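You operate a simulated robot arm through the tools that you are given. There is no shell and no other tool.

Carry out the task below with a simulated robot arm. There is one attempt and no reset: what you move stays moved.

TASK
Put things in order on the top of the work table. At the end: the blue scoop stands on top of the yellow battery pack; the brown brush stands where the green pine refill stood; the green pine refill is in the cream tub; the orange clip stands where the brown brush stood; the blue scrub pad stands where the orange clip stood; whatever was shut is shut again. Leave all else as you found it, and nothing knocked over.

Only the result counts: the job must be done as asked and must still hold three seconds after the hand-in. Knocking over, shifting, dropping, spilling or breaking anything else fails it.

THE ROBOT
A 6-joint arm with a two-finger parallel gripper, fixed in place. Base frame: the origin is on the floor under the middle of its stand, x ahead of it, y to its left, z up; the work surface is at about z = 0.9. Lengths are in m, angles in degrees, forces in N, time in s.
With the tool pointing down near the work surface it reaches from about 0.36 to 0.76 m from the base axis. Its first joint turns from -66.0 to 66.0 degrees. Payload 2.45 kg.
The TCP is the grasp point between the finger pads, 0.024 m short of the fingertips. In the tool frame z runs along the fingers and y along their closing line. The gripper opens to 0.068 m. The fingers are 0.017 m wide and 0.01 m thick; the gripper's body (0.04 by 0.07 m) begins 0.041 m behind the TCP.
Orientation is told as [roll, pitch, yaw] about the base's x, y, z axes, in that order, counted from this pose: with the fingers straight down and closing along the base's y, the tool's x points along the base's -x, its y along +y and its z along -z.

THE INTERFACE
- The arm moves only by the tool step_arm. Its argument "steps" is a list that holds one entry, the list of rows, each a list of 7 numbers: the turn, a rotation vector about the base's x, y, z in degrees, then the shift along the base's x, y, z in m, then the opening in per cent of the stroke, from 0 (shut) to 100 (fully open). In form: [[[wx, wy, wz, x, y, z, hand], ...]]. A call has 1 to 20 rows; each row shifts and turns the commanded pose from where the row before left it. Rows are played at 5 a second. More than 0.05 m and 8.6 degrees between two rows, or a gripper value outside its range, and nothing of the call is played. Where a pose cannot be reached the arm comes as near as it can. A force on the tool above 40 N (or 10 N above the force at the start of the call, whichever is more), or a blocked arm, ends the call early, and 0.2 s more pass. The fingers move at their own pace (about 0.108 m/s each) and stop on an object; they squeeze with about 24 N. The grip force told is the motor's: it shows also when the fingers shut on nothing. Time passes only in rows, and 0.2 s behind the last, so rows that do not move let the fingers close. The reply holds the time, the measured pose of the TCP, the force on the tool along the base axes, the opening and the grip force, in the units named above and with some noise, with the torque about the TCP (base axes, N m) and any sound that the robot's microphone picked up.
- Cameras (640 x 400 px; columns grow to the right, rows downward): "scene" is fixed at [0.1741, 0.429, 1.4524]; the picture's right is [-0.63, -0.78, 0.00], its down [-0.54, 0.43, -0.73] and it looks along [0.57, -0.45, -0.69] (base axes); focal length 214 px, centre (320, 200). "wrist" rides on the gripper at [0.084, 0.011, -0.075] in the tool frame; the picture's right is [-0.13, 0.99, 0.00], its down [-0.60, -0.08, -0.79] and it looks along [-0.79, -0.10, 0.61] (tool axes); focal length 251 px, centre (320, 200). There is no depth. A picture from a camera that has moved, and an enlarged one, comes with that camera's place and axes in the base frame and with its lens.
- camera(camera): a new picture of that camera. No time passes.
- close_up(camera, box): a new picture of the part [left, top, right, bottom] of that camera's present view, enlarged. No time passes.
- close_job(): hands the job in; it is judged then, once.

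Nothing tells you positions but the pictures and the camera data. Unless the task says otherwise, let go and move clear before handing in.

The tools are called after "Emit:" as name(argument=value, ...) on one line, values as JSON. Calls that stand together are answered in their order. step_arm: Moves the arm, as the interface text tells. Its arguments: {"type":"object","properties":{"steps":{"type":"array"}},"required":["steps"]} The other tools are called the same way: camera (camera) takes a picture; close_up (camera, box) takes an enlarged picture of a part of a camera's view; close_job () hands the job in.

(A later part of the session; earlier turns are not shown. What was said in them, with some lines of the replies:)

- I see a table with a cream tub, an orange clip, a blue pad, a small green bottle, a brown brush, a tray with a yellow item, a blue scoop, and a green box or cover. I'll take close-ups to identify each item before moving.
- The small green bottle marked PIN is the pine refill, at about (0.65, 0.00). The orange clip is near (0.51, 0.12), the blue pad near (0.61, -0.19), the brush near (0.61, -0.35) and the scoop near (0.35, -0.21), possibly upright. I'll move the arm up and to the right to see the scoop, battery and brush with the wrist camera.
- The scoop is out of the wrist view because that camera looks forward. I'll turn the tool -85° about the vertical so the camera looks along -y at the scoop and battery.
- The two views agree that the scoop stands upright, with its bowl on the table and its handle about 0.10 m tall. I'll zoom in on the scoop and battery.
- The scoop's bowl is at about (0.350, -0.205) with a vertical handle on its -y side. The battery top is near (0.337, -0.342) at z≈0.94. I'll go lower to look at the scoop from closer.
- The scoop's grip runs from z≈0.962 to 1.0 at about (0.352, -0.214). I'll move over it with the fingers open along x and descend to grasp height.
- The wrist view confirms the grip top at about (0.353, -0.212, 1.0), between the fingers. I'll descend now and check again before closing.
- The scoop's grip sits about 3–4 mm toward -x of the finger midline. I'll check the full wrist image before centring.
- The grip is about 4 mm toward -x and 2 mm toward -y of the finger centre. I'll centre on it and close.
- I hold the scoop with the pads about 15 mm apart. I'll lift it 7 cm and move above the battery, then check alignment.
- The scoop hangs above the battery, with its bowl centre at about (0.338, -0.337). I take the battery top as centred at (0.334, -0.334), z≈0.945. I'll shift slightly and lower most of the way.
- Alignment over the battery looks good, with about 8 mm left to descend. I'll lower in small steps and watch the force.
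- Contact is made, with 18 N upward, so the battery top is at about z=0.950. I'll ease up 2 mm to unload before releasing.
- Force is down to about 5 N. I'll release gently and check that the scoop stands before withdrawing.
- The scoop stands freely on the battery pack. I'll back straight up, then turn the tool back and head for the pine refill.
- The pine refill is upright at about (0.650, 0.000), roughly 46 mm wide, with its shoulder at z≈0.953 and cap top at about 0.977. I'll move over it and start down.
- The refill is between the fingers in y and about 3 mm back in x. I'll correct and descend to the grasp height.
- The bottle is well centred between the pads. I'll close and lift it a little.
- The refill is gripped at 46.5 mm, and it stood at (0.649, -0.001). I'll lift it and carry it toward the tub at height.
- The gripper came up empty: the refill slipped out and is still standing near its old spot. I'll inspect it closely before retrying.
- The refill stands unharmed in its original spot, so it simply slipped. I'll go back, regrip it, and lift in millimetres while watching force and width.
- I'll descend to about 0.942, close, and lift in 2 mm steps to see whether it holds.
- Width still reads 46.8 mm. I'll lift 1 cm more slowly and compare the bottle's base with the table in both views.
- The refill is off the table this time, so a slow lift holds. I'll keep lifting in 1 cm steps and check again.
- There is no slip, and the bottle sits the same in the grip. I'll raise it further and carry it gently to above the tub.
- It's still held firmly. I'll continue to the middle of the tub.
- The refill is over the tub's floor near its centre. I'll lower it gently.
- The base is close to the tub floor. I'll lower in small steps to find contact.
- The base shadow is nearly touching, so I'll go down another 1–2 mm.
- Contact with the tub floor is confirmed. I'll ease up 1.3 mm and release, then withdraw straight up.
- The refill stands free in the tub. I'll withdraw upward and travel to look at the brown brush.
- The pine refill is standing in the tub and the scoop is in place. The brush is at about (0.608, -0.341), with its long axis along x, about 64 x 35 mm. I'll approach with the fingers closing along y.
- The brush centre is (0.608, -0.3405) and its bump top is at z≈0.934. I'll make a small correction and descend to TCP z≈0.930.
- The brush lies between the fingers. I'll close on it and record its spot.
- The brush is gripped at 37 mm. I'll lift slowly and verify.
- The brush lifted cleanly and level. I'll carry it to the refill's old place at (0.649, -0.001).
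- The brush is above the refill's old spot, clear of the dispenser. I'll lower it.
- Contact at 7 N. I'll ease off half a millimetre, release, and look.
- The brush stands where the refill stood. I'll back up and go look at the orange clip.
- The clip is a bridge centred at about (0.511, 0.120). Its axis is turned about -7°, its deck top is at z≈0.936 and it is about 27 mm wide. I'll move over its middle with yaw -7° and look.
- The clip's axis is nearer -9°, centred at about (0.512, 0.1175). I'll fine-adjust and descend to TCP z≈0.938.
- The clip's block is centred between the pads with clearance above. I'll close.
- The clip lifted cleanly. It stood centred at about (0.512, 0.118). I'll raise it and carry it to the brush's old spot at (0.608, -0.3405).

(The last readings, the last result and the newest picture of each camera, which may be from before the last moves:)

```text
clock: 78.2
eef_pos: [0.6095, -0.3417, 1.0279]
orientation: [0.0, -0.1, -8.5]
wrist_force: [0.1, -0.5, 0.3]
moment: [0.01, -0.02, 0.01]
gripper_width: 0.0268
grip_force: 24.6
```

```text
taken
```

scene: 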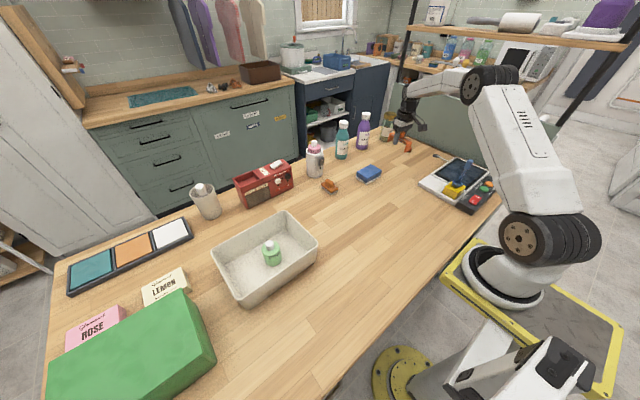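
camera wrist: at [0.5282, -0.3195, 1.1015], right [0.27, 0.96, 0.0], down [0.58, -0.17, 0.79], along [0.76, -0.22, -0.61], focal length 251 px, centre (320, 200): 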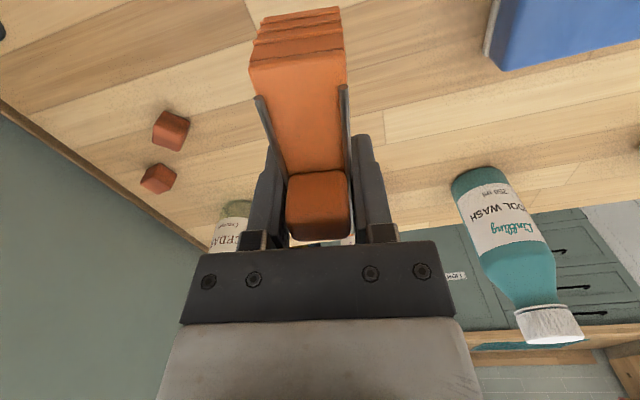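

The clip is above the brush's old spot with clear space around it. I'll lower it.

Emit:
step_arm(steps=[[[0, 0, 0, 0, 0, -0.006, 0], [0, 0, 0, 0, 0, -0.012, 0], [0, 0, 0, 0, 0, -0.014, 0], [0, 0, 0, 0, 0, -0.014, 0], [0, 0, 0, 0, 0, -0.014, 0], [0, 0, 0, 0, 0, -0.014, 0], [0, 0, 0, 0, 0, -0.01, 0], [0, 0, 0, 0, 0, -0.005, 0], [0, 0, 0, 0, 0, 0, 0]]])

Emit:
step_arm(steps=[[[0, 0, 0, 0, 0, -0.0015, 0], [0, 0, 0, 0, 0, 0, 0]]])

Emit:
step_arm(steps=[[[0, 0, 0, 0, 0, -0.0015, 0], [0, 0, 0, 0, 0, 0, 0]]])

```text
clock: 80.2
eef_pos: [0.6078, -0.3404, 0.9398]
orientation: [0.1, -0.1, -8.5]
wrist_force: [1.2, -0.4, -1.2]
moment: [0.01, -0.01, 0.01]
gripper_width: 0.0265
grip_force: 23.7
```

```text
clock: 80.8
eef_pos: [0.609, -0.3412, 0.9368]
orientation: [0.1, -0.1, -8.5]
wrist_force: [-0.1, 0.0, 0.3]
moment: [0.0, 0.0, -0.02]
gripper_width: 0.0268
grip_force: 23.5
```

```text
clock: 81.4
eef_pos: [0.6078, -0.3417, 0.9358]
orientation: [0.0, -0.1, -8.5]
wrist_force: [0.9, 0.0, -0.1]
moment: [0.03, 0.01, -0.02]
gripper_width: 0.0266
grip_force: 24.0
```

Emit:
step_arm(steps=[[[0, 0, 0, 0, 0, -0.001, 0], [0, 0, 0, 0, 0, 0, 0]]])

Emit:
close_up(camera="scene", box=[360, 120, 430, 180])

```text
clock: 82.0
eef_pos: [0.6087, -0.3414, 0.9361]
orientation: [0.1, -0.2, -8.5]
wrist_force: [-0.7, 0.5, 3.7]
moment: [-0.03, -0.13, 0.02]
gripper_width: 0.0268
grip_force: 24.2
```

```text
6.67 times, centred on (395, 150) of scene
camera zoom: at [0.174, 0.4291, 1.4524], right [-0.63, -0.78, 0.0], down [-0.54, 0.43, -0.73], along [0.57, -0.45, -0.69], focal length 1430 px, centre (-180, 533)
```

zoom: 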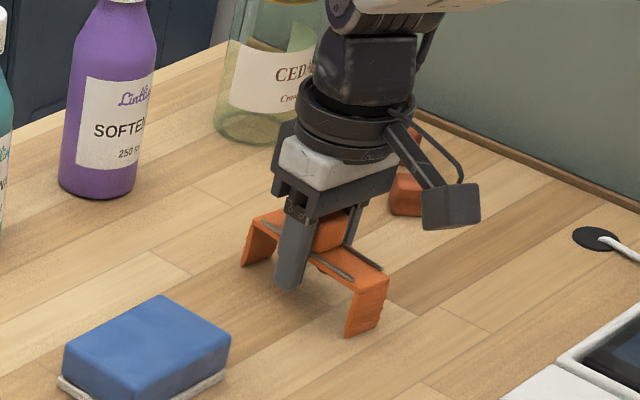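

The clip's feet are touching the table with a light 4 N. I'll release and back up.

Emit:
step_arm(steps=[[[0, 0, 0, 0, 0, 0.0003, 0], [0, 0, 0, 0, 0, 0, 50], [0, 0, 0, 0, 0, 0, 75], [0, 0, 0, 0, 0, 0, 100], [0, 0, 0, 0, 0, 0, 100], [0, 0, 0, 0, 0, 0.02, 100], [0, 0, 0, 0, 0, 0.03, 100], [0, 0, 0, 0, 0, 0.04, 100], [0, 0, 0, 0, 0, 0.04, 100], [0, 0, 0, 0, 0, 0, 100]]])

Emit:
close_up(camera="scene", box=[340, 120, 430, 190])

Emit:
camera(camera="wrist")

```text
clock: 84.2
eef_pos: [0.6112, -0.3393, 1.066]
orientation: [0.1, -0.1, -8.4]
wrist_force: [-0.1, 0.9, 0.5]
moment: [0.03, 0.04, 0.01]
gripper_width: 0.0678
grip_force: 0.0
```

```text
5.71 times, centred on (385, 155) of scene
camera zoom: at [0.1741, 0.429, 1.4524], right [-0.63, -0.78, 0.0], down [-0.54, 0.43, -0.73], along [0.57, -0.45, -0.69], focal length 1226 px, centre (-51, 457)
```

zoom: 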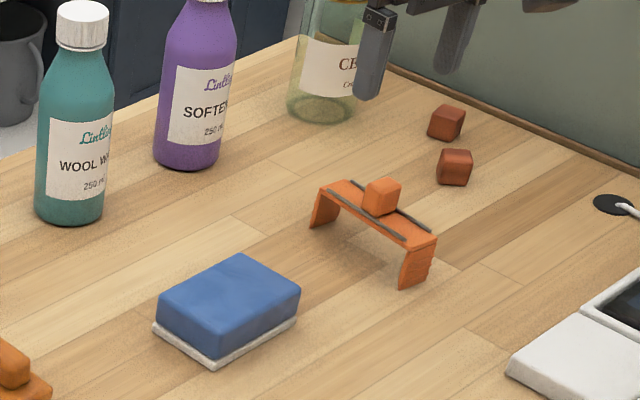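

```text
taken
camera wrist: at [0.5297, -0.3172, 1.1388], right [0.27, 0.96, 0.0], down [0.58, -0.17, 0.79], along [0.76, -0.22, -0.61], focal length 251 px, centre (320, 200)
```

wrist: 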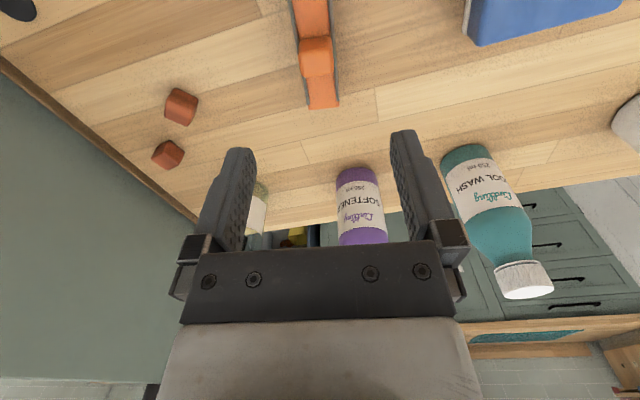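

The clip stands where the brush was. Next I'll look at the blue scrub pad from closer, with yaw back at 0.

Emit:
step_arm(steps=[[[0, 0, 2.5, -0.02, 0.03, 0.03, 100], [0, 0, 3, -0.03, 0.04, 0.01, 100], [0, 0, 3, -0.03, 0.04, 0, 100], [0, 0, 0, -0.011, 0.04, 0, 100], [0, 0, 0, 0, 0, 0, 100]]])

Emit:
camera(camera="wrist")

Emit:
close_up(camera="wrist", box=[220, 20, 420, 180])

Emit:
close_up(camera="scene", box=[340, 140, 400, 200])

```text
refused: row 2 steps farther than a row can; nothing moved
```

```text
taken
camera wrist: at [0.5297, -0.3172, 1.1388], right [0.27, 0.96, 0.0], down [0.58, -0.17, 0.79], along [0.76, -0.22, -0.61], focal length 251 px, centre (320, 200)
```

wrist: 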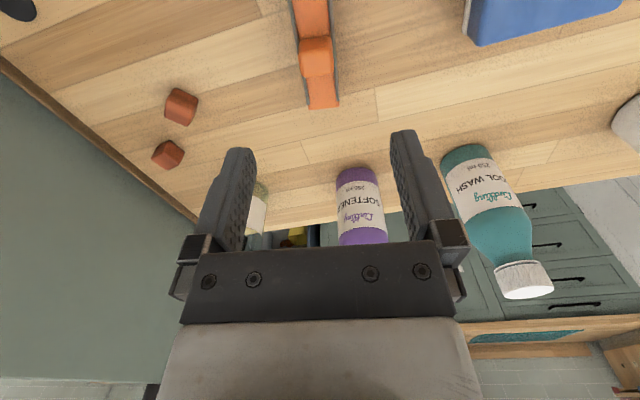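

```text
2.50 times, centred on (320, 100) of wrist
camera zoom: at [0.5297, -0.3172, 1.1388], right [0.27, 0.96, 0.0], down [0.58, -0.17, 0.79], along [0.76, -0.22, -0.61], focal length 629 px, centre (320, 450)
```

zoom: 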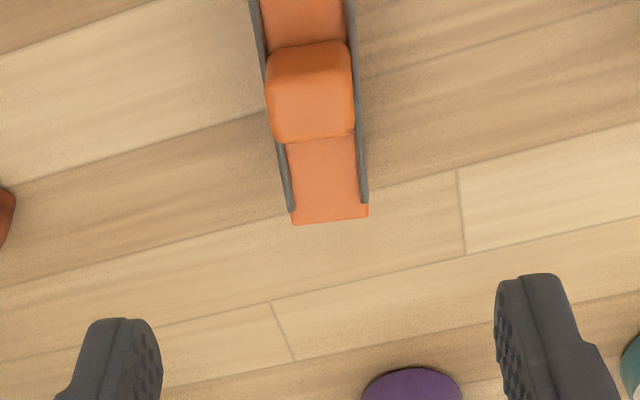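

```text
6.67 times, centred on (370, 170) of scene
camera zoom: at [0.1741, 0.429, 1.4524], right [-0.63, -0.78, 0.0], down [-0.54, 0.43, -0.73], along [0.57, -0.45, -0.69], focal length 1430 px, centre (-13, 400)
```

zoom: 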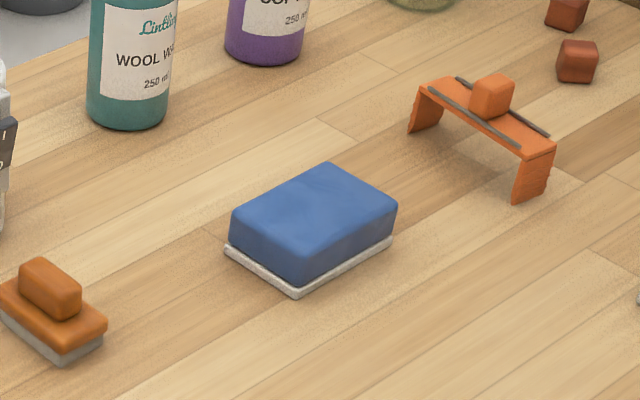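

That call was refused because one row's shift exceeded 5 cm, so nothing moved. I'll resend it with smaller rows.

Emit:
step_arm(steps=[[[0, 0, 2.5, -0.02, 0.025, 0.03, 100], [0, 0, 3, -0.025, 0.035, 0.005, 100], [0, 0, 3, -0.025, 0.035, 0, 100], [0, 0, 0, -0.021, 0.035, 0, 100], [0, 0, 0, 0, 0.02, 0, 100], [0, 0, 0, 0, 0, 0, 100]]])

Emit:
camera(camera="wrist")

Emit:
close_up(camera="wrist", box=[220, 20, 420, 180])

```text
clock: 85.6
eef_pos: [0.5166, -0.1929, 1.1014]
orientation: [0.3, -0.1, 0.0]
wrist_force: [0.3, -0.5, -0.3]
moment: [0.0, -0.04, -0.01]
gripper_width: 0.068
grip_force: 0.1
```

```text
taken
camera wrist: at [0.4337, -0.182, 1.1755], right [0.13, 0.99, 0.0], down [0.6, -0.08, 0.79], along [0.79, -0.1, -0.61], focal length 251 px, centre (320, 200)
```

wrist: 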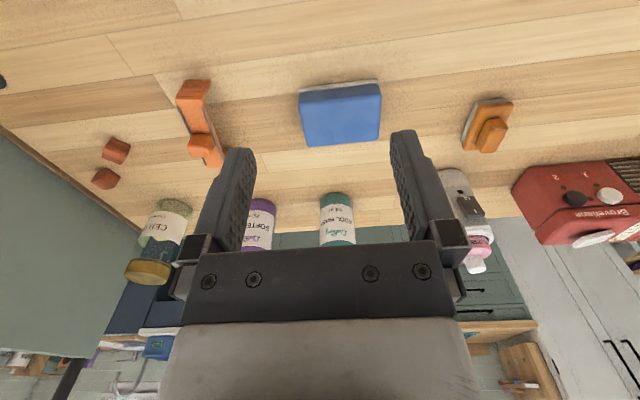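

```text
2.50 times, centred on (320, 100) of wrist
camera zoom: at [0.4337, -0.182, 1.1755], right [0.13, 0.99, 0.0], down [0.6, -0.08, 0.79], along [0.79, -0.1, -0.61], focal length 629 px, centre (320, 450)
```

zoom: 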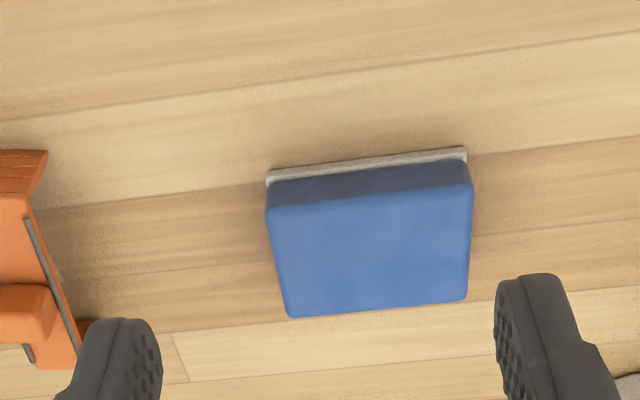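

The pad is about 60 mm in x by 88 mm in y, centred near (0.611, -0.182), so I must grasp across x. I'll turn the tool +90°, which keeps the camera away from the tub at placing, and view the pad from the -y side.

Emit:
step_arm(steps=[[[0, 0, 8.2, 0.0085, -0.007, 0, 100], [0, 0, 8.2, 0.0085, -0.007, 0, 100], [0, 0, 8.2, 0.0085, -0.007, 0, 100], [0, 0, 8.2, 0.0085, -0.007, 0, 100], [0, 0, 8.2, 0.0085, -0.007, 0, 100], [0, 0, 8.2, 0.0085, -0.007, 0, 100], [0, 0, 8.2, 0.0085, -0.007, 0, 100], [0, 0, 8.2, 0.0085, -0.007, 0, 100], [0, 0, 8.2, 0.0085, -0.007, 0, 100], [0, 0, 8.2, 0.0085, -0.007, 0, 100], [0, 0, 8.0, 0.0085, -0.007, 0, 100], [0, 0, 0, 0, 0, 0, 100]]])

Emit:
camera(camera="wrist")

Emit:
close_up(camera="wrist", box=[220, 20, 420, 180])

```text
clock: 88.2
eef_pos: [0.6126, -0.2682, 1.1016]
orientation: [0.1, -0.1, 90.1]
wrist_force: [0.3, 0.0, 0.6]
moment: [0.01, 0.04, 0.02]
gripper_width: 0.0681
grip_force: 0.0
```

```text
taken
camera wrist: at [0.6017, -0.3532, 1.1752], right [-0.99, 0.13, 0.0], down [0.08, 0.6, 0.79], along [0.1, 0.79, -0.61], focal length 251 px, centre (320, 200)
```

wrist: 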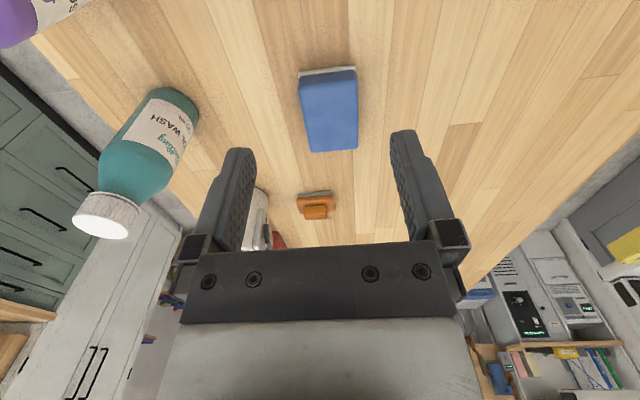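

```text
2.50 times, centred on (320, 100) of wrist
camera zoom: at [0.6017, -0.3532, 1.1752], right [-0.99, 0.13, 0.0], down [0.08, 0.6, 0.79], along [0.1, 0.79, -0.61], focal length 629 px, centre (320, 450)
```

zoom: 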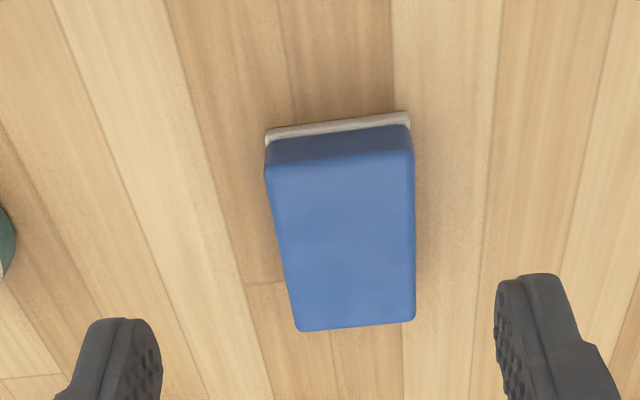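

The pad's blue top is centred at about (0.610, -0.181), axis-aligned and about 58 mm across x, with the base at about 62 mm. I'll hover right above it and check centring.

Emit:
step_arm(steps=[[[0, 0, 0, -0.0015, 0.04, -0.01, 100], [0, 0, 0, -0.001, 0.04, -0.02, 100], [0, 0, 0, 0, 0.007, -0.04, 100], [0, 0, 0, 0, 0, -0.04, 100], [0, 0, 0, 0, 0, 0, 100]]])

Emit:
camera(camera="wrist")

Emit:
close_up(camera="wrist", box=[200, 0, 440, 180])

Emit:
close_up(camera="scene", box=[330, 120, 430, 200])

```text
clock: 89.4
eef_pos: [0.6062, -0.1786, 0.9917]
orientation: [0.1, -0.2, 89.9]
wrist_force: [-1.1, 0.3, 0.1]
moment: [0.0, 0.0, -0.02]
gripper_width: 0.0678
grip_force: 0.1
```

```text
taken
camera wrist: at [0.5962, -0.2635, 1.0652], right [-0.99, 0.13, 0.0], down [0.08, 0.6, 0.79], along [0.1, 0.79, -0.61], focal length 251 px, centre (320, 200)
```

wrist: 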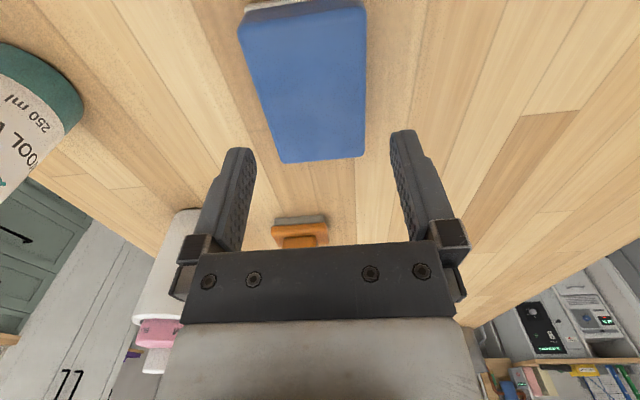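

```text
2.22 times, centred on (320, 90) of wrist
camera zoom: at [0.5962, -0.2635, 1.0652], right [-0.99, 0.13, 0.0], down [0.08, 0.6, 0.79], along [0.1, 0.79, -0.61], focal length 559 px, centre (320, 444)
```

zoom: 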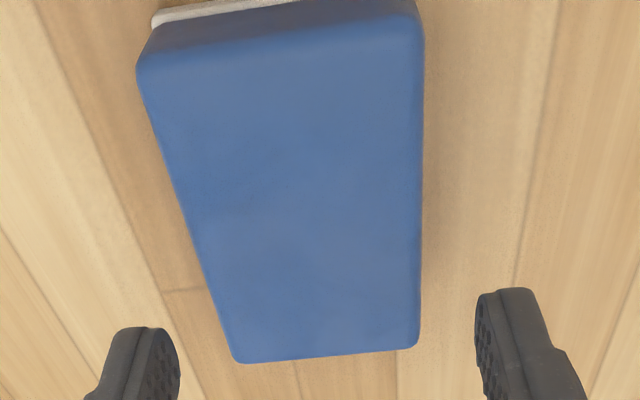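

```text
5.00 times, centred on (380, 160) of scene
camera zoom: at [0.1741, 0.429, 1.4524], right [-0.63, -0.78, 0.0], down [-0.54, 0.43, -0.73], along [0.57, -0.45, -0.69], focal length 1072 px, centre (20, 400)
```

zoom: 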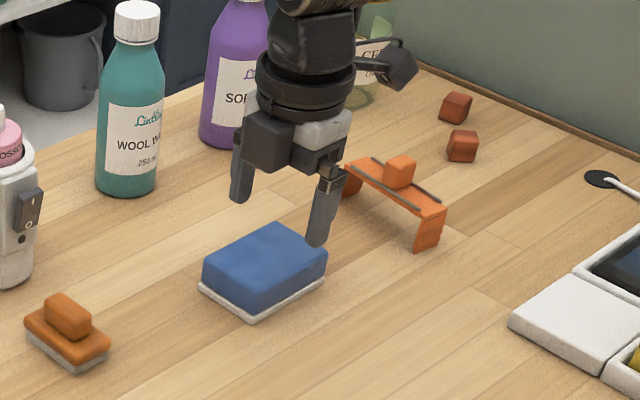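

The pad centre is about 3.5 mm toward +x of the finger centre. I'll shift and lower to just above the pad, then recheck the finger clearances.

Emit:
step_arm(steps=[[[0, 0, 0, 0.0035, -0.001, -0.015, 100], [0, 0, 0, 0, 0, -0.015, 100], [0, 0, 0, 0, 0, 0, 100]]])

Emit:
camera(camera="wrist")

Emit:
close_up(camera="scene", box=[340, 130, 400, 200])

```text
clock: 90.2
eef_pos: [0.6118, -0.1816, 0.9604]
orientation: [0.1, -0.1, 90.0]
wrist_force: [-0.1, 0.6, -0.1]
moment: [-0.01, 0.02, -0.03]
gripper_width: 0.0681
grip_force: 0.0
```

```text
taken
camera wrist: at [0.6017, -0.2662, 1.0351], right [-0.99, 0.13, 0.0], down [0.08, 0.6, 0.79], along [0.1, 0.79, -0.61], focal length 251 px, centre (320, 200)
```

wrist: 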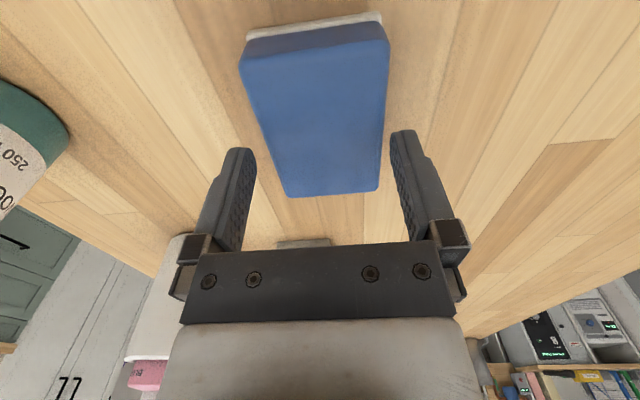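

```text
5.71 times, centred on (370, 165) of scene
camera zoom: at [0.1741, 0.429, 1.4524], right [-0.63, -0.78, 0.0], down [-0.54, 0.43, -0.73], along [0.57, -0.45, -0.69], focal length 1226 px, centre (34, 400)
```

zoom: 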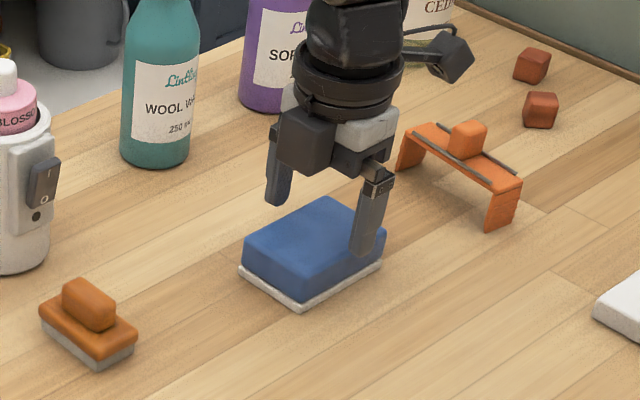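

The fingers now sit about 2 mm too far toward +x. I'll shift back 2 mm and take another look.

Emit:
step_arm(steps=[[[0, 0, 0, -0.002, 0, -0.005, 100], [0, 0, 0, 0, 0, 0, 100], [0, 0, 0, 0, 0, 0, 100]]])

Emit:
close_up(camera="wrist", box=[200, 10, 440, 230])

```text
clock: 91.0
eef_pos: [0.6085, -0.1813, 0.9565]
orientation: [0.1, -0.1, 90.0]
wrist_force: [0.2, 0.1, 0.3]
moment: [-0.04, 0.03, 0.0]
gripper_width: 0.0678
grip_force: 0.1
```

```text
1.82 times, centred on (320, 120) of wrist
camera zoom: at [0.5999, -0.2664, 1.0301], right [-0.99, 0.13, 0.0], down [0.08, 0.6, 0.79], along [0.1, 0.79, -0.61], focal length 457 px, centre (320, 346)
```

zoom: 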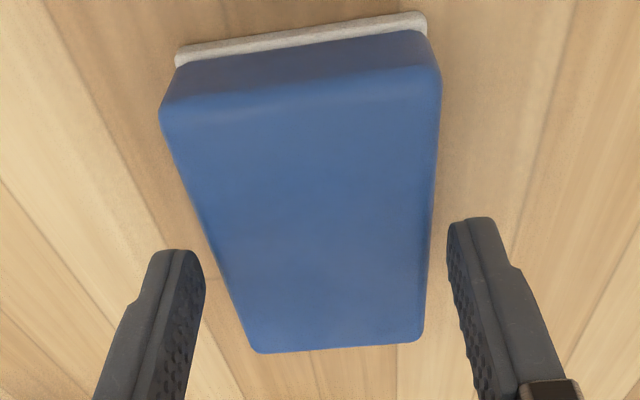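

The pad is now centred within about 1 mm. I'll descend to the grasp height in small rows.

Emit:
step_arm(steps=[[[0, 0, 0, 0, 0, -0.008, 100], [0, 0, 0, 0, 0, -0.008, 100], [0, 0, 0, 0, 0, -0.008, 100], [0, 0, 0, 0, 0, 0, 100]]])

Emit:
camera(camera="wrist")

Emit:
close_up(camera="scene", box=[340, 130, 400, 200])

```text
clock: 92.0
eef_pos: [0.6099, -0.1835, 0.9321]
orientation: [0.1, -0.2, 90.0]
wrist_force: [1.0, 1.0, 0.7]
moment: [0.02, 0.03, 0.04]
gripper_width: 0.0678
grip_force: 0.0
```

```text
taken
camera wrist: at [0.6, -0.2676, 1.0058], right [-0.99, 0.13, 0.0], down [0.08, 0.6, 0.79], along [0.1, 0.79, -0.61], focal length 251 px, centre (320, 200)
```

wrist: 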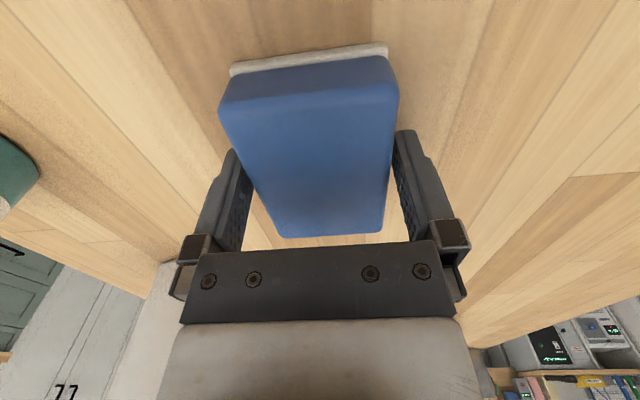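

```text
5.71 times, centred on (370, 165) of scene
camera zoom: at [0.1741, 0.429, 1.4524], right [-0.63, -0.78, 0.0], down [-0.54, 0.43, -0.73], along [0.57, -0.45, -0.69], focal length 1226 px, centre (34, 400)
```

zoom: 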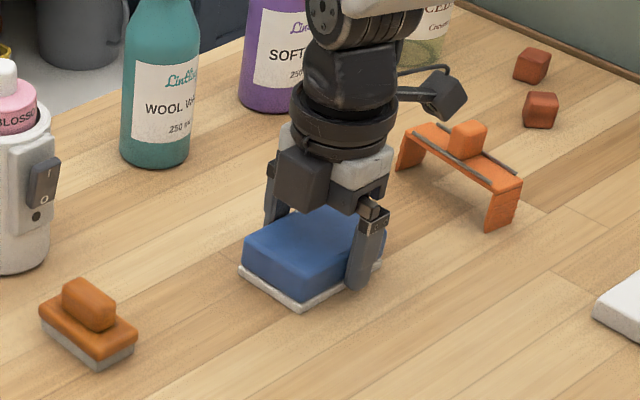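

The fingers straddle the pad without touching it. I'll close on it.

Emit:
step_arm(steps=[[[0, 0, 0, 0, 0, 0, 80], [0, 0, 0, 0, 0, 0, 50], [0, 0, 0, 0, 0, 0, 0], [0, 0, 0, 0, 0, 0, 0], [0, 0, 0, 0, 0, 0, 0]]])

Emit:
step_arm(steps=[[[0, 0, 0, 0, 0, 0.002, 0], [0, 0, 0, 0, 0, 0.003, 0], [0, 0, 0, 0, 0, 0.004, 0], [0, 0, 0, 0, 0, 0.006, 0], [0, 0, 0, 0, 0, 0, 0]]])

Emit:
camera(camera="wrist")

Emit:
close_up(camera="scene", box=[340, 130, 400, 200])

```text
clock: 93.2
eef_pos: [0.6099, -0.1824, 0.932]
orientation: [0.1, -0.1, 89.9]
wrist_force: [0.6, 0.2, 0.5]
moment: [0.0, 0.02, 0.0]
gripper_width: 0.0615
grip_force: 23.9
```

```text
clock: 94.4
eef_pos: [0.6097, -0.1816, 0.9459]
orientation: [0.1, 0.0, 90.0]
wrist_force: [0.1, -0.4, -0.8]
moment: [-0.02, -0.01, -0.02]
gripper_width: 0.0611
grip_force: 24.3
```

```text
taken
camera wrist: at [0.5998, -0.2667, 1.0201], right [-0.99, 0.13, 0.0], down [0.08, 0.6, 0.79], along [0.1, 0.79, -0.61], focal length 251 px, centre (320, 200)
```

wrist: 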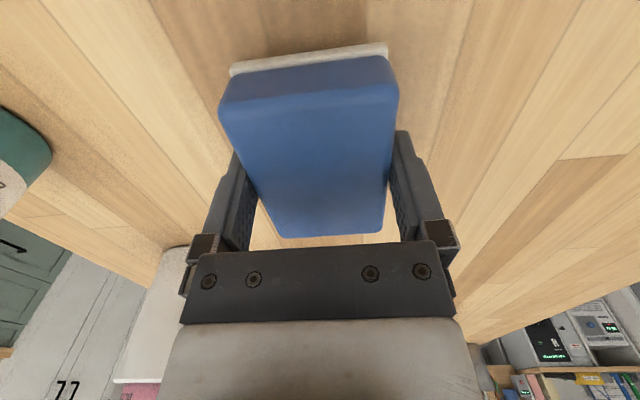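

```text
5.71 times, centred on (370, 165) of scene
camera zoom: at [0.1741, 0.429, 1.4524], right [-0.63, -0.78, 0.0], down [-0.54, 0.43, -0.73], along [0.57, -0.45, -0.69], focal length 1226 px, centre (34, 400)
```

zoom: 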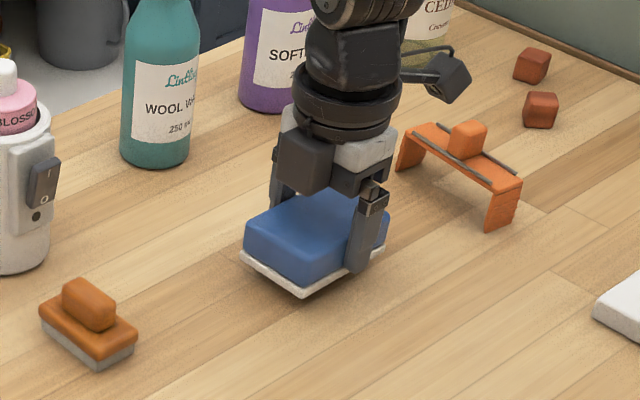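

The pad is off the table and level. I'll raise it a little more and carry it gently to the clip's old spot at (0.512, 0.118).

Emit:
step_arm(steps=[[[0, 0, 0, 0, 0, 0.005, 0], [0, 0, 0, 0, 0, 0.008, 0], [0, 0, 0, 0, 0, 0.008, 0], [0, 0, 0, 0, 0, 0.006, 0], [0, 0, 0, 0, 0, 0.003, 0], [0, 0, 0, -0.002, 0.006, 0, 0], [0, 0, 0, -0.004, 0.011, 0, 0], [0, 0, 0, -0.0055, 0.017, 0, 0], [0, 0, 0, -0.0055, 0.017, 0, 0], [0, 0, 0, -0.0055, 0.017, 0, 0], [0, 0, 0, -0.0055, 0.017, 0, 0], [0, 0, 0, -0.0055, 0.017, 0, 0], [0, 0, 0, -0.0055, 0.017, 0, 0], [0, 0, 0, -0.004, 0.012, 0, 0], [0, 0, 0, -0.002, 0.006, 0, 0], [0, 0, 0, 0, 0, 0, 0]]])

Emit:
camera(camera="wrist")

Emit:
close_up(camera="scene", box=[300, 140, 400, 240])

```text
clock: 97.8
eef_pos: [0.5664, -0.0445, 0.978]
orientation: [0.1, -0.1, 90.0]
wrist_force: [0.6, -0.3, -1.1]
moment: [0.02, 0.01, -0.01]
gripper_width: 0.0611
grip_force: 24.2
```

```text
taken
camera wrist: at [0.5555, -0.1296, 1.0513], right [-0.99, 0.13, 0.0], down [0.08, 0.6, 0.79], along [0.1, 0.79, -0.61], focal length 251 px, centre (320, 200)
```

wrist: 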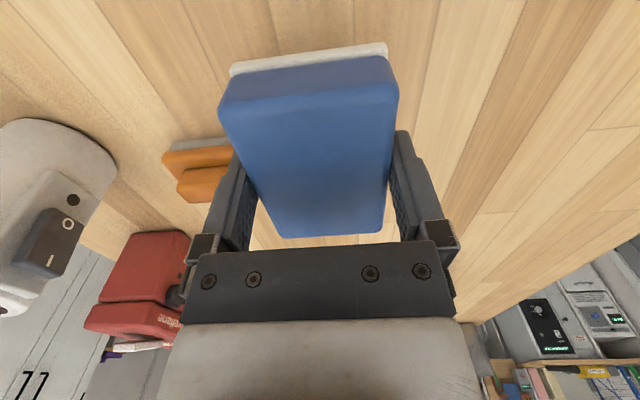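

```text
4.00 times, centred on (350, 190) of scene
camera zoom: at [0.1741, 0.429, 1.4524], right [-0.63, -0.78, 0.0], down [-0.54, 0.43, -0.73], along [0.57, -0.45, -0.69], focal length 858 px, centre (200, 240)
```

zoom: 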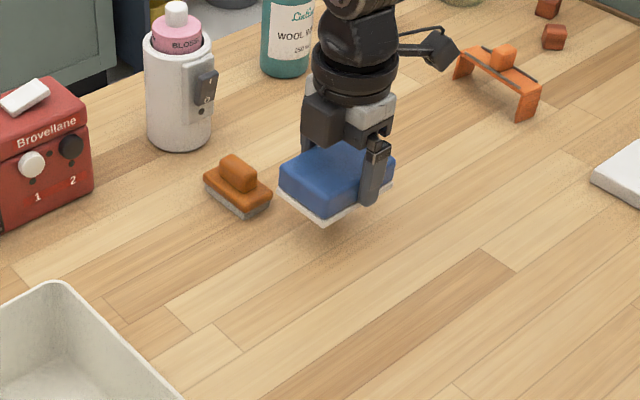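

The pad is still held firmly and level. I'll continue to the clip's old spot.

Emit:
step_arm(steps=[[[0, 0, 0, -0.002, 0.006, 0, 0], [0, 0, 0, -0.004, 0.011, 0, 0], [0, 0, 0, -0.0058, 0.017, 0, 0], [0, 0, 0, -0.0058, 0.017, 0, 0], [0, 0, 0, -0.0058, 0.017, 0, 0], [0, 0, 0, -0.0058, 0.017, 0, 0], [0, 0, 0, -0.0058, 0.017, 0, 0], [0, 0, 0, -0.0058, 0.017, 0, 0], [0, 0, 0, -0.0058, 0.017, 0, 0], [0, 0, 0, -0.005, 0.015, 0, 0], [0, 0, 0, -0.0025, 0.0085, 0, 0], [0, 0, 0, -0.0005, 0.002, 0, 0], [0, 0, 0, 0, 0, 0, 0]]])

Emit:
camera(camera="wrist")

Emit:
close_up(camera="scene", box=[270, 150, 390, 260])

```text
clock: 100.6
eef_pos: [0.5103, 0.1162, 0.9773]
orientation: [0.2, -0.1, 90.0]
wrist_force: [0.5, -0.5, -1.3]
moment: [-0.02, -0.05, 0.01]
gripper_width: 0.0612
grip_force: 23.6
```

```text
taken
camera wrist: at [0.5002, 0.0314, 1.0505], right [-0.99, 0.13, 0.0], down [0.08, 0.6, 0.79], along [0.1, 0.79, -0.61], focal length 251 px, centre (320, 200)
```

wrist: 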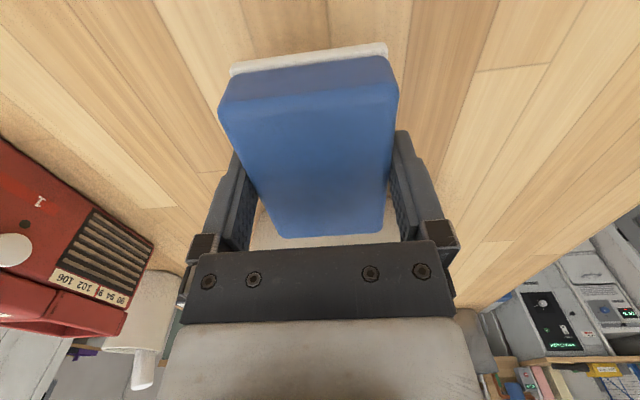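

```text
3.64 times, centred on (330, 205) of scene
camera zoom: at [0.1741, 0.429, 1.4524], right [-0.63, -0.78, 0.0], down [-0.54, 0.43, -0.73], along [0.57, -0.45, -0.69], focal length 780 px, centre (284, 182)
```

zoom: 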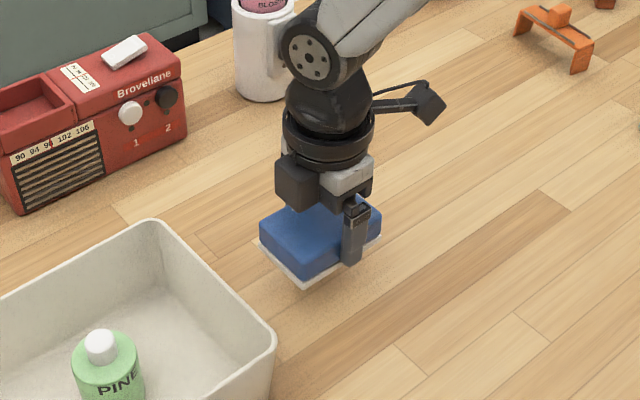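

The pad is above the clip's old spot, well clear of the tub. I'll lower it.

Emit:
step_arm(steps=[[[0, 0, 0, 0.001, 0.001, -0.005, 0], [0, 0, 0, 0, 0, -0.009, 0], [0, 0, 0, 0, 0, -0.01, 0], [0, 0, 0, 0, 0, -0.009, 0], [0, 0, 0, 0, 0, -0.006, 0], [0, 0, 0, 0, 0, -0.003, 0], [0, 0, 0, 0, 0, 0, 0]]])

Emit:
step_arm(steps=[[[0, 0, 0, 0, 0, -0.0015, 0], [0, 0, 0, 0, 0, 0, 0]]])

Emit:
step_arm(steps=[[[0, 0, 0, 0, 0, -0.0012, 0], [0, 0, 0, 0, 0, 0, 0]]])

```text
clock: 102.2
eef_pos: [0.5115, 0.117, 0.9354]
orientation: [0.0, -0.2, 90.0]
wrist_force: [-0.3, -0.3, -1.4]
moment: [0.0, 0.01, -0.01]
gripper_width: 0.0613
grip_force: 23.8
```

```text
clock: 102.8
eef_pos: [0.512, 0.1176, 0.933]
orientation: [0.1, -0.1, 90.0]
wrist_force: [0.1, -0.2, -0.8]
moment: [0.01, -0.04, 0.0]
gripper_width: 0.0615
grip_force: 24.1
```

```text
clock: 103.4
eef_pos: [0.5119, 0.1173, 0.9327]
orientation: [0.1, 0.0, 89.9]
wrist_force: [-0.6, 0.6, -0.1]
moment: [-0.01, 0.03, -0.01]
gripper_width: 0.0615
grip_force: 23.9
```

Emit:
step_arm(steps=[[[0, 0, 0, 0, 0, -0.001, 0], [0, 0, 0, 0, 0, 0, 0]]])

Emit:
close_up(camera="scene", box=[290, 180, 370, 250])

```text
clock: 104.0
eef_pos: [0.5128, 0.1182, 0.933]
orientation: [0.0, -0.2, 90.0]
wrist_force: [-2.4, -4.1, 12.2]
moment: [-0.07, 0.02, -0.05]
gripper_width: 0.0612
grip_force: 24.5
```

```text
5.71 times, centred on (330, 215) of scene
camera zoom: at [0.1738, 0.4289, 1.4525], right [-0.63, -0.78, 0.0], down [-0.54, 0.43, -0.73], along [0.57, -0.45, -0.69], focal length 1226 px, centre (263, 114)
```

zoom: 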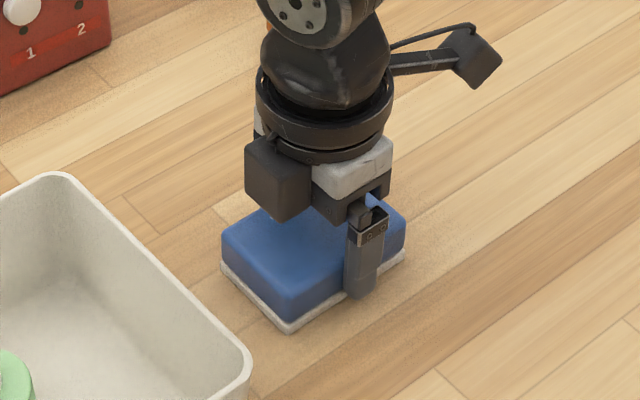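

The pad touches the table with 12 N. I'll ease up 0.7 mm, release, and withdraw straight up.

Emit:
step_arm(steps=[[[0, 0, 0, 0, 0, 0.0007, 0], [0, 0, 0, 0, 0, 0, 0], [0, 0, 0, 0, 0, 0, 95], [0, 0, 0, 0, 0, 0, 100], [0, 0, 0, 0, 0, 0, 100], [0, 0, 0, 0, 0, 0.01, 100], [0, 0, 0, 0, 0, 0.02, 100], [0, 0, 0, 0, 0, 0.03, 100], [0, 0, 0, 0, 0, 0.04, 100], [0, 0, 0, 0, 0, 0.04, 100], [0, 0, 0, 0, 0, 0, 100]]])

Emit:
camera(camera="wrist")

Emit:
close_up(camera="scene", box=[290, 180, 370, 250])

```text
clock: 106.4
eef_pos: [0.5126, 0.1175, 1.073]
orientation: [0.1, -0.1, 90.0]
wrist_force: [0.3, 0.2, -0.1]
moment: [0.02, 0.0, -0.01]
gripper_width: 0.0678
grip_force: 0.1
```

```text
taken
camera wrist: at [0.5018, 0.0336, 1.1474], right [-0.99, 0.13, 0.0], down [0.08, 0.6, 0.79], along [0.1, 0.79, -0.61], focal length 251 px, centre (320, 200)
```

wrist: 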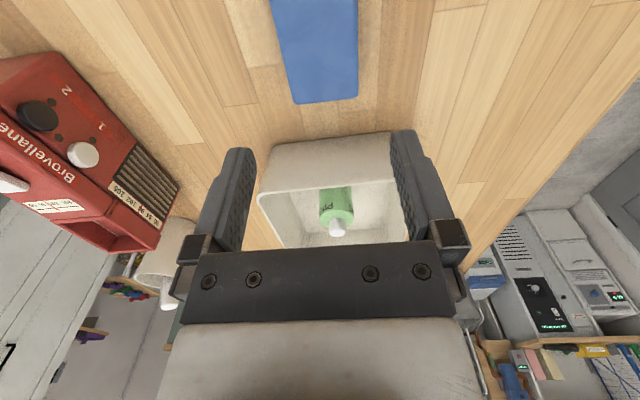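

```text
5.71 times, centred on (330, 215) of scene
camera zoom: at [0.1741, 0.429, 1.4524], right [-0.63, -0.78, 0.0], down [-0.54, 0.43, -0.73], along [0.57, -0.45, -0.69], focal length 1226 px, centre (263, 114)
```

zoom: 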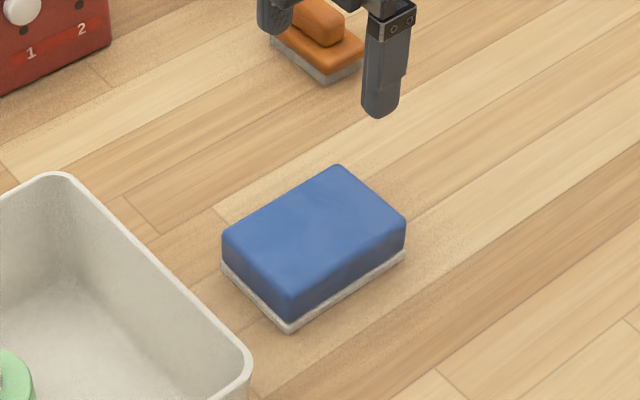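

The pad stands on the clip's old spot. I'll raise the arm clear and check the whole table.

Emit:
step_arm(steps=[[[0, 0, 0, -0.01, -0.01, 0.04, 100], [0, 0, 0, -0.01, -0.01, 0.04, 100], [0, 0, 0, 0, -0.02, 0.04, 100], [0, 0, 0, 0, -0.02, 0.04, 100], [0, 0, 0, 0, 0, 0.03, 100], [0, 0, 0, 0, 0, 0, 100]]])

Emit:
camera(camera="scene")

Emit:
close_up(camera="scene", box=[400, 140, 530, 230])

Emit:
close_up(camera="scene", box=[280, 100, 440, 250])

Emit:
close_up(camera="scene", box=[40, 140, 340, 340])

```text
clock: 107.8
eef_pos: [0.4908, 0.0563, 1.264]
orientation: [0.1, -0.1, 90.1]
wrist_force: [-1.0, 0.1, -0.3]
moment: [0.0, -0.04, -0.01]
gripper_width: 0.0679
grip_force: 0.0
```

```text
taken
```

scene: 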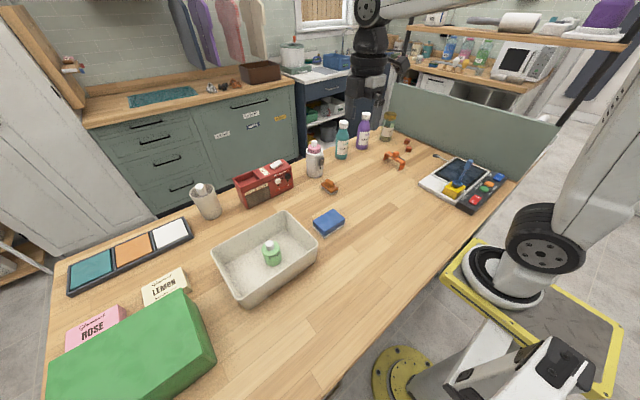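

```text
4.44 times, centred on (465, 185) of scene
camera zoom: at [0.1741, 0.429, 1.4524], right [-0.63, -0.78, 0.0], down [-0.54, 0.43, -0.73], along [0.57, -0.45, -0.69], focal length 953 px, centre (-324, 267)
```

zoom: 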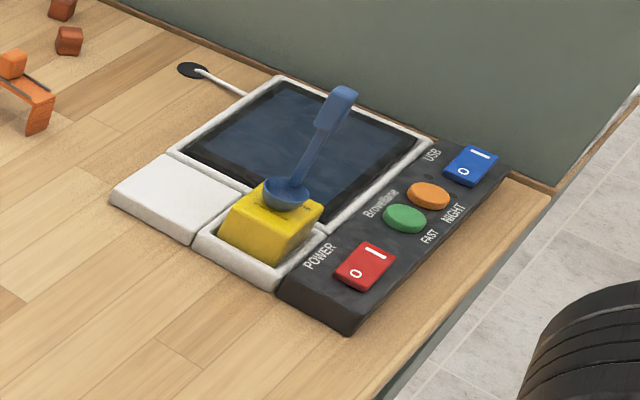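

```text
2.67 times, centred on (360, 175) of scene
camera zoom: at [0.1741, 0.429, 1.4524], right [-0.63, -0.78, 0.0], down [-0.54, 0.43, -0.73], along [0.57, -0.45, -0.69], focal length 572 px, centre (213, 267)
```

zoom: 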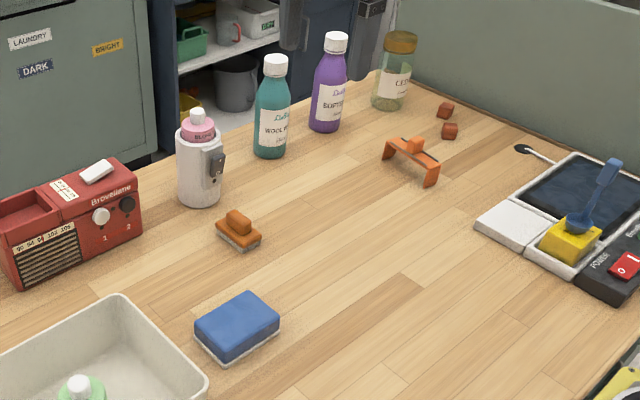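

```text
2.00 times, centred on (190, 240) of scene
camera zoom: at [0.1741, 0.429, 1.4524], right [-0.63, -0.78, 0.0], down [-0.54, 0.43, -0.73], along [0.57, -0.45, -0.69], focal length 429 px, centre (580, 120)
```

zoom: 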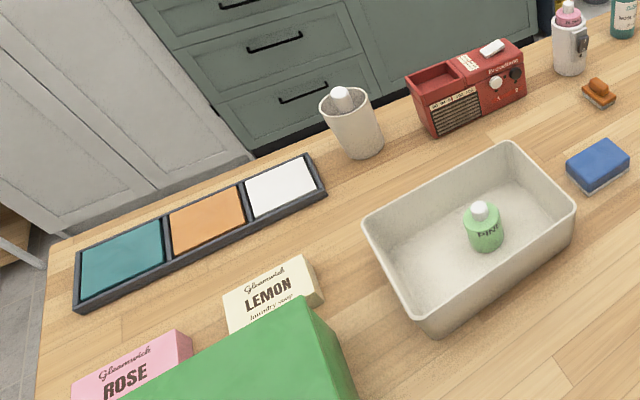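

Every item is in its asked place and upright: scoop on the battery pack, brush on the refill's spot, refill in the tub, clip on the brush's spot, pad on the clip's spot. Nothing else looks disturbed, I opened nothing that was shut, and the arm is clear, so I'm handing in.

Emit:
close_job()

```text
The job is handed in.
```

The job is handed in, and in the last pictures everything stood where you asked, with nothing knocked over.

- **Blue scoop:** it stands upright on top of the yellow battery pack.
- **Brown brush:** it stands where the green pine refill stood.
- **Green pine refill:** it stands upright in the cream tub.
- **Orange clip:** it stands on its feet where the brown brush stood.
- **Blue scrub pad:** it lies flat where the orange clip stood.

The pine refill slipped out of the gripper on my first lift. It stayed upright in its original spot, and a slower second lift held.

I opened nothing, so nothing needed shutting again. The other items on the table looked the same as at the start. The arm was empty and clear of the table when I handed in.
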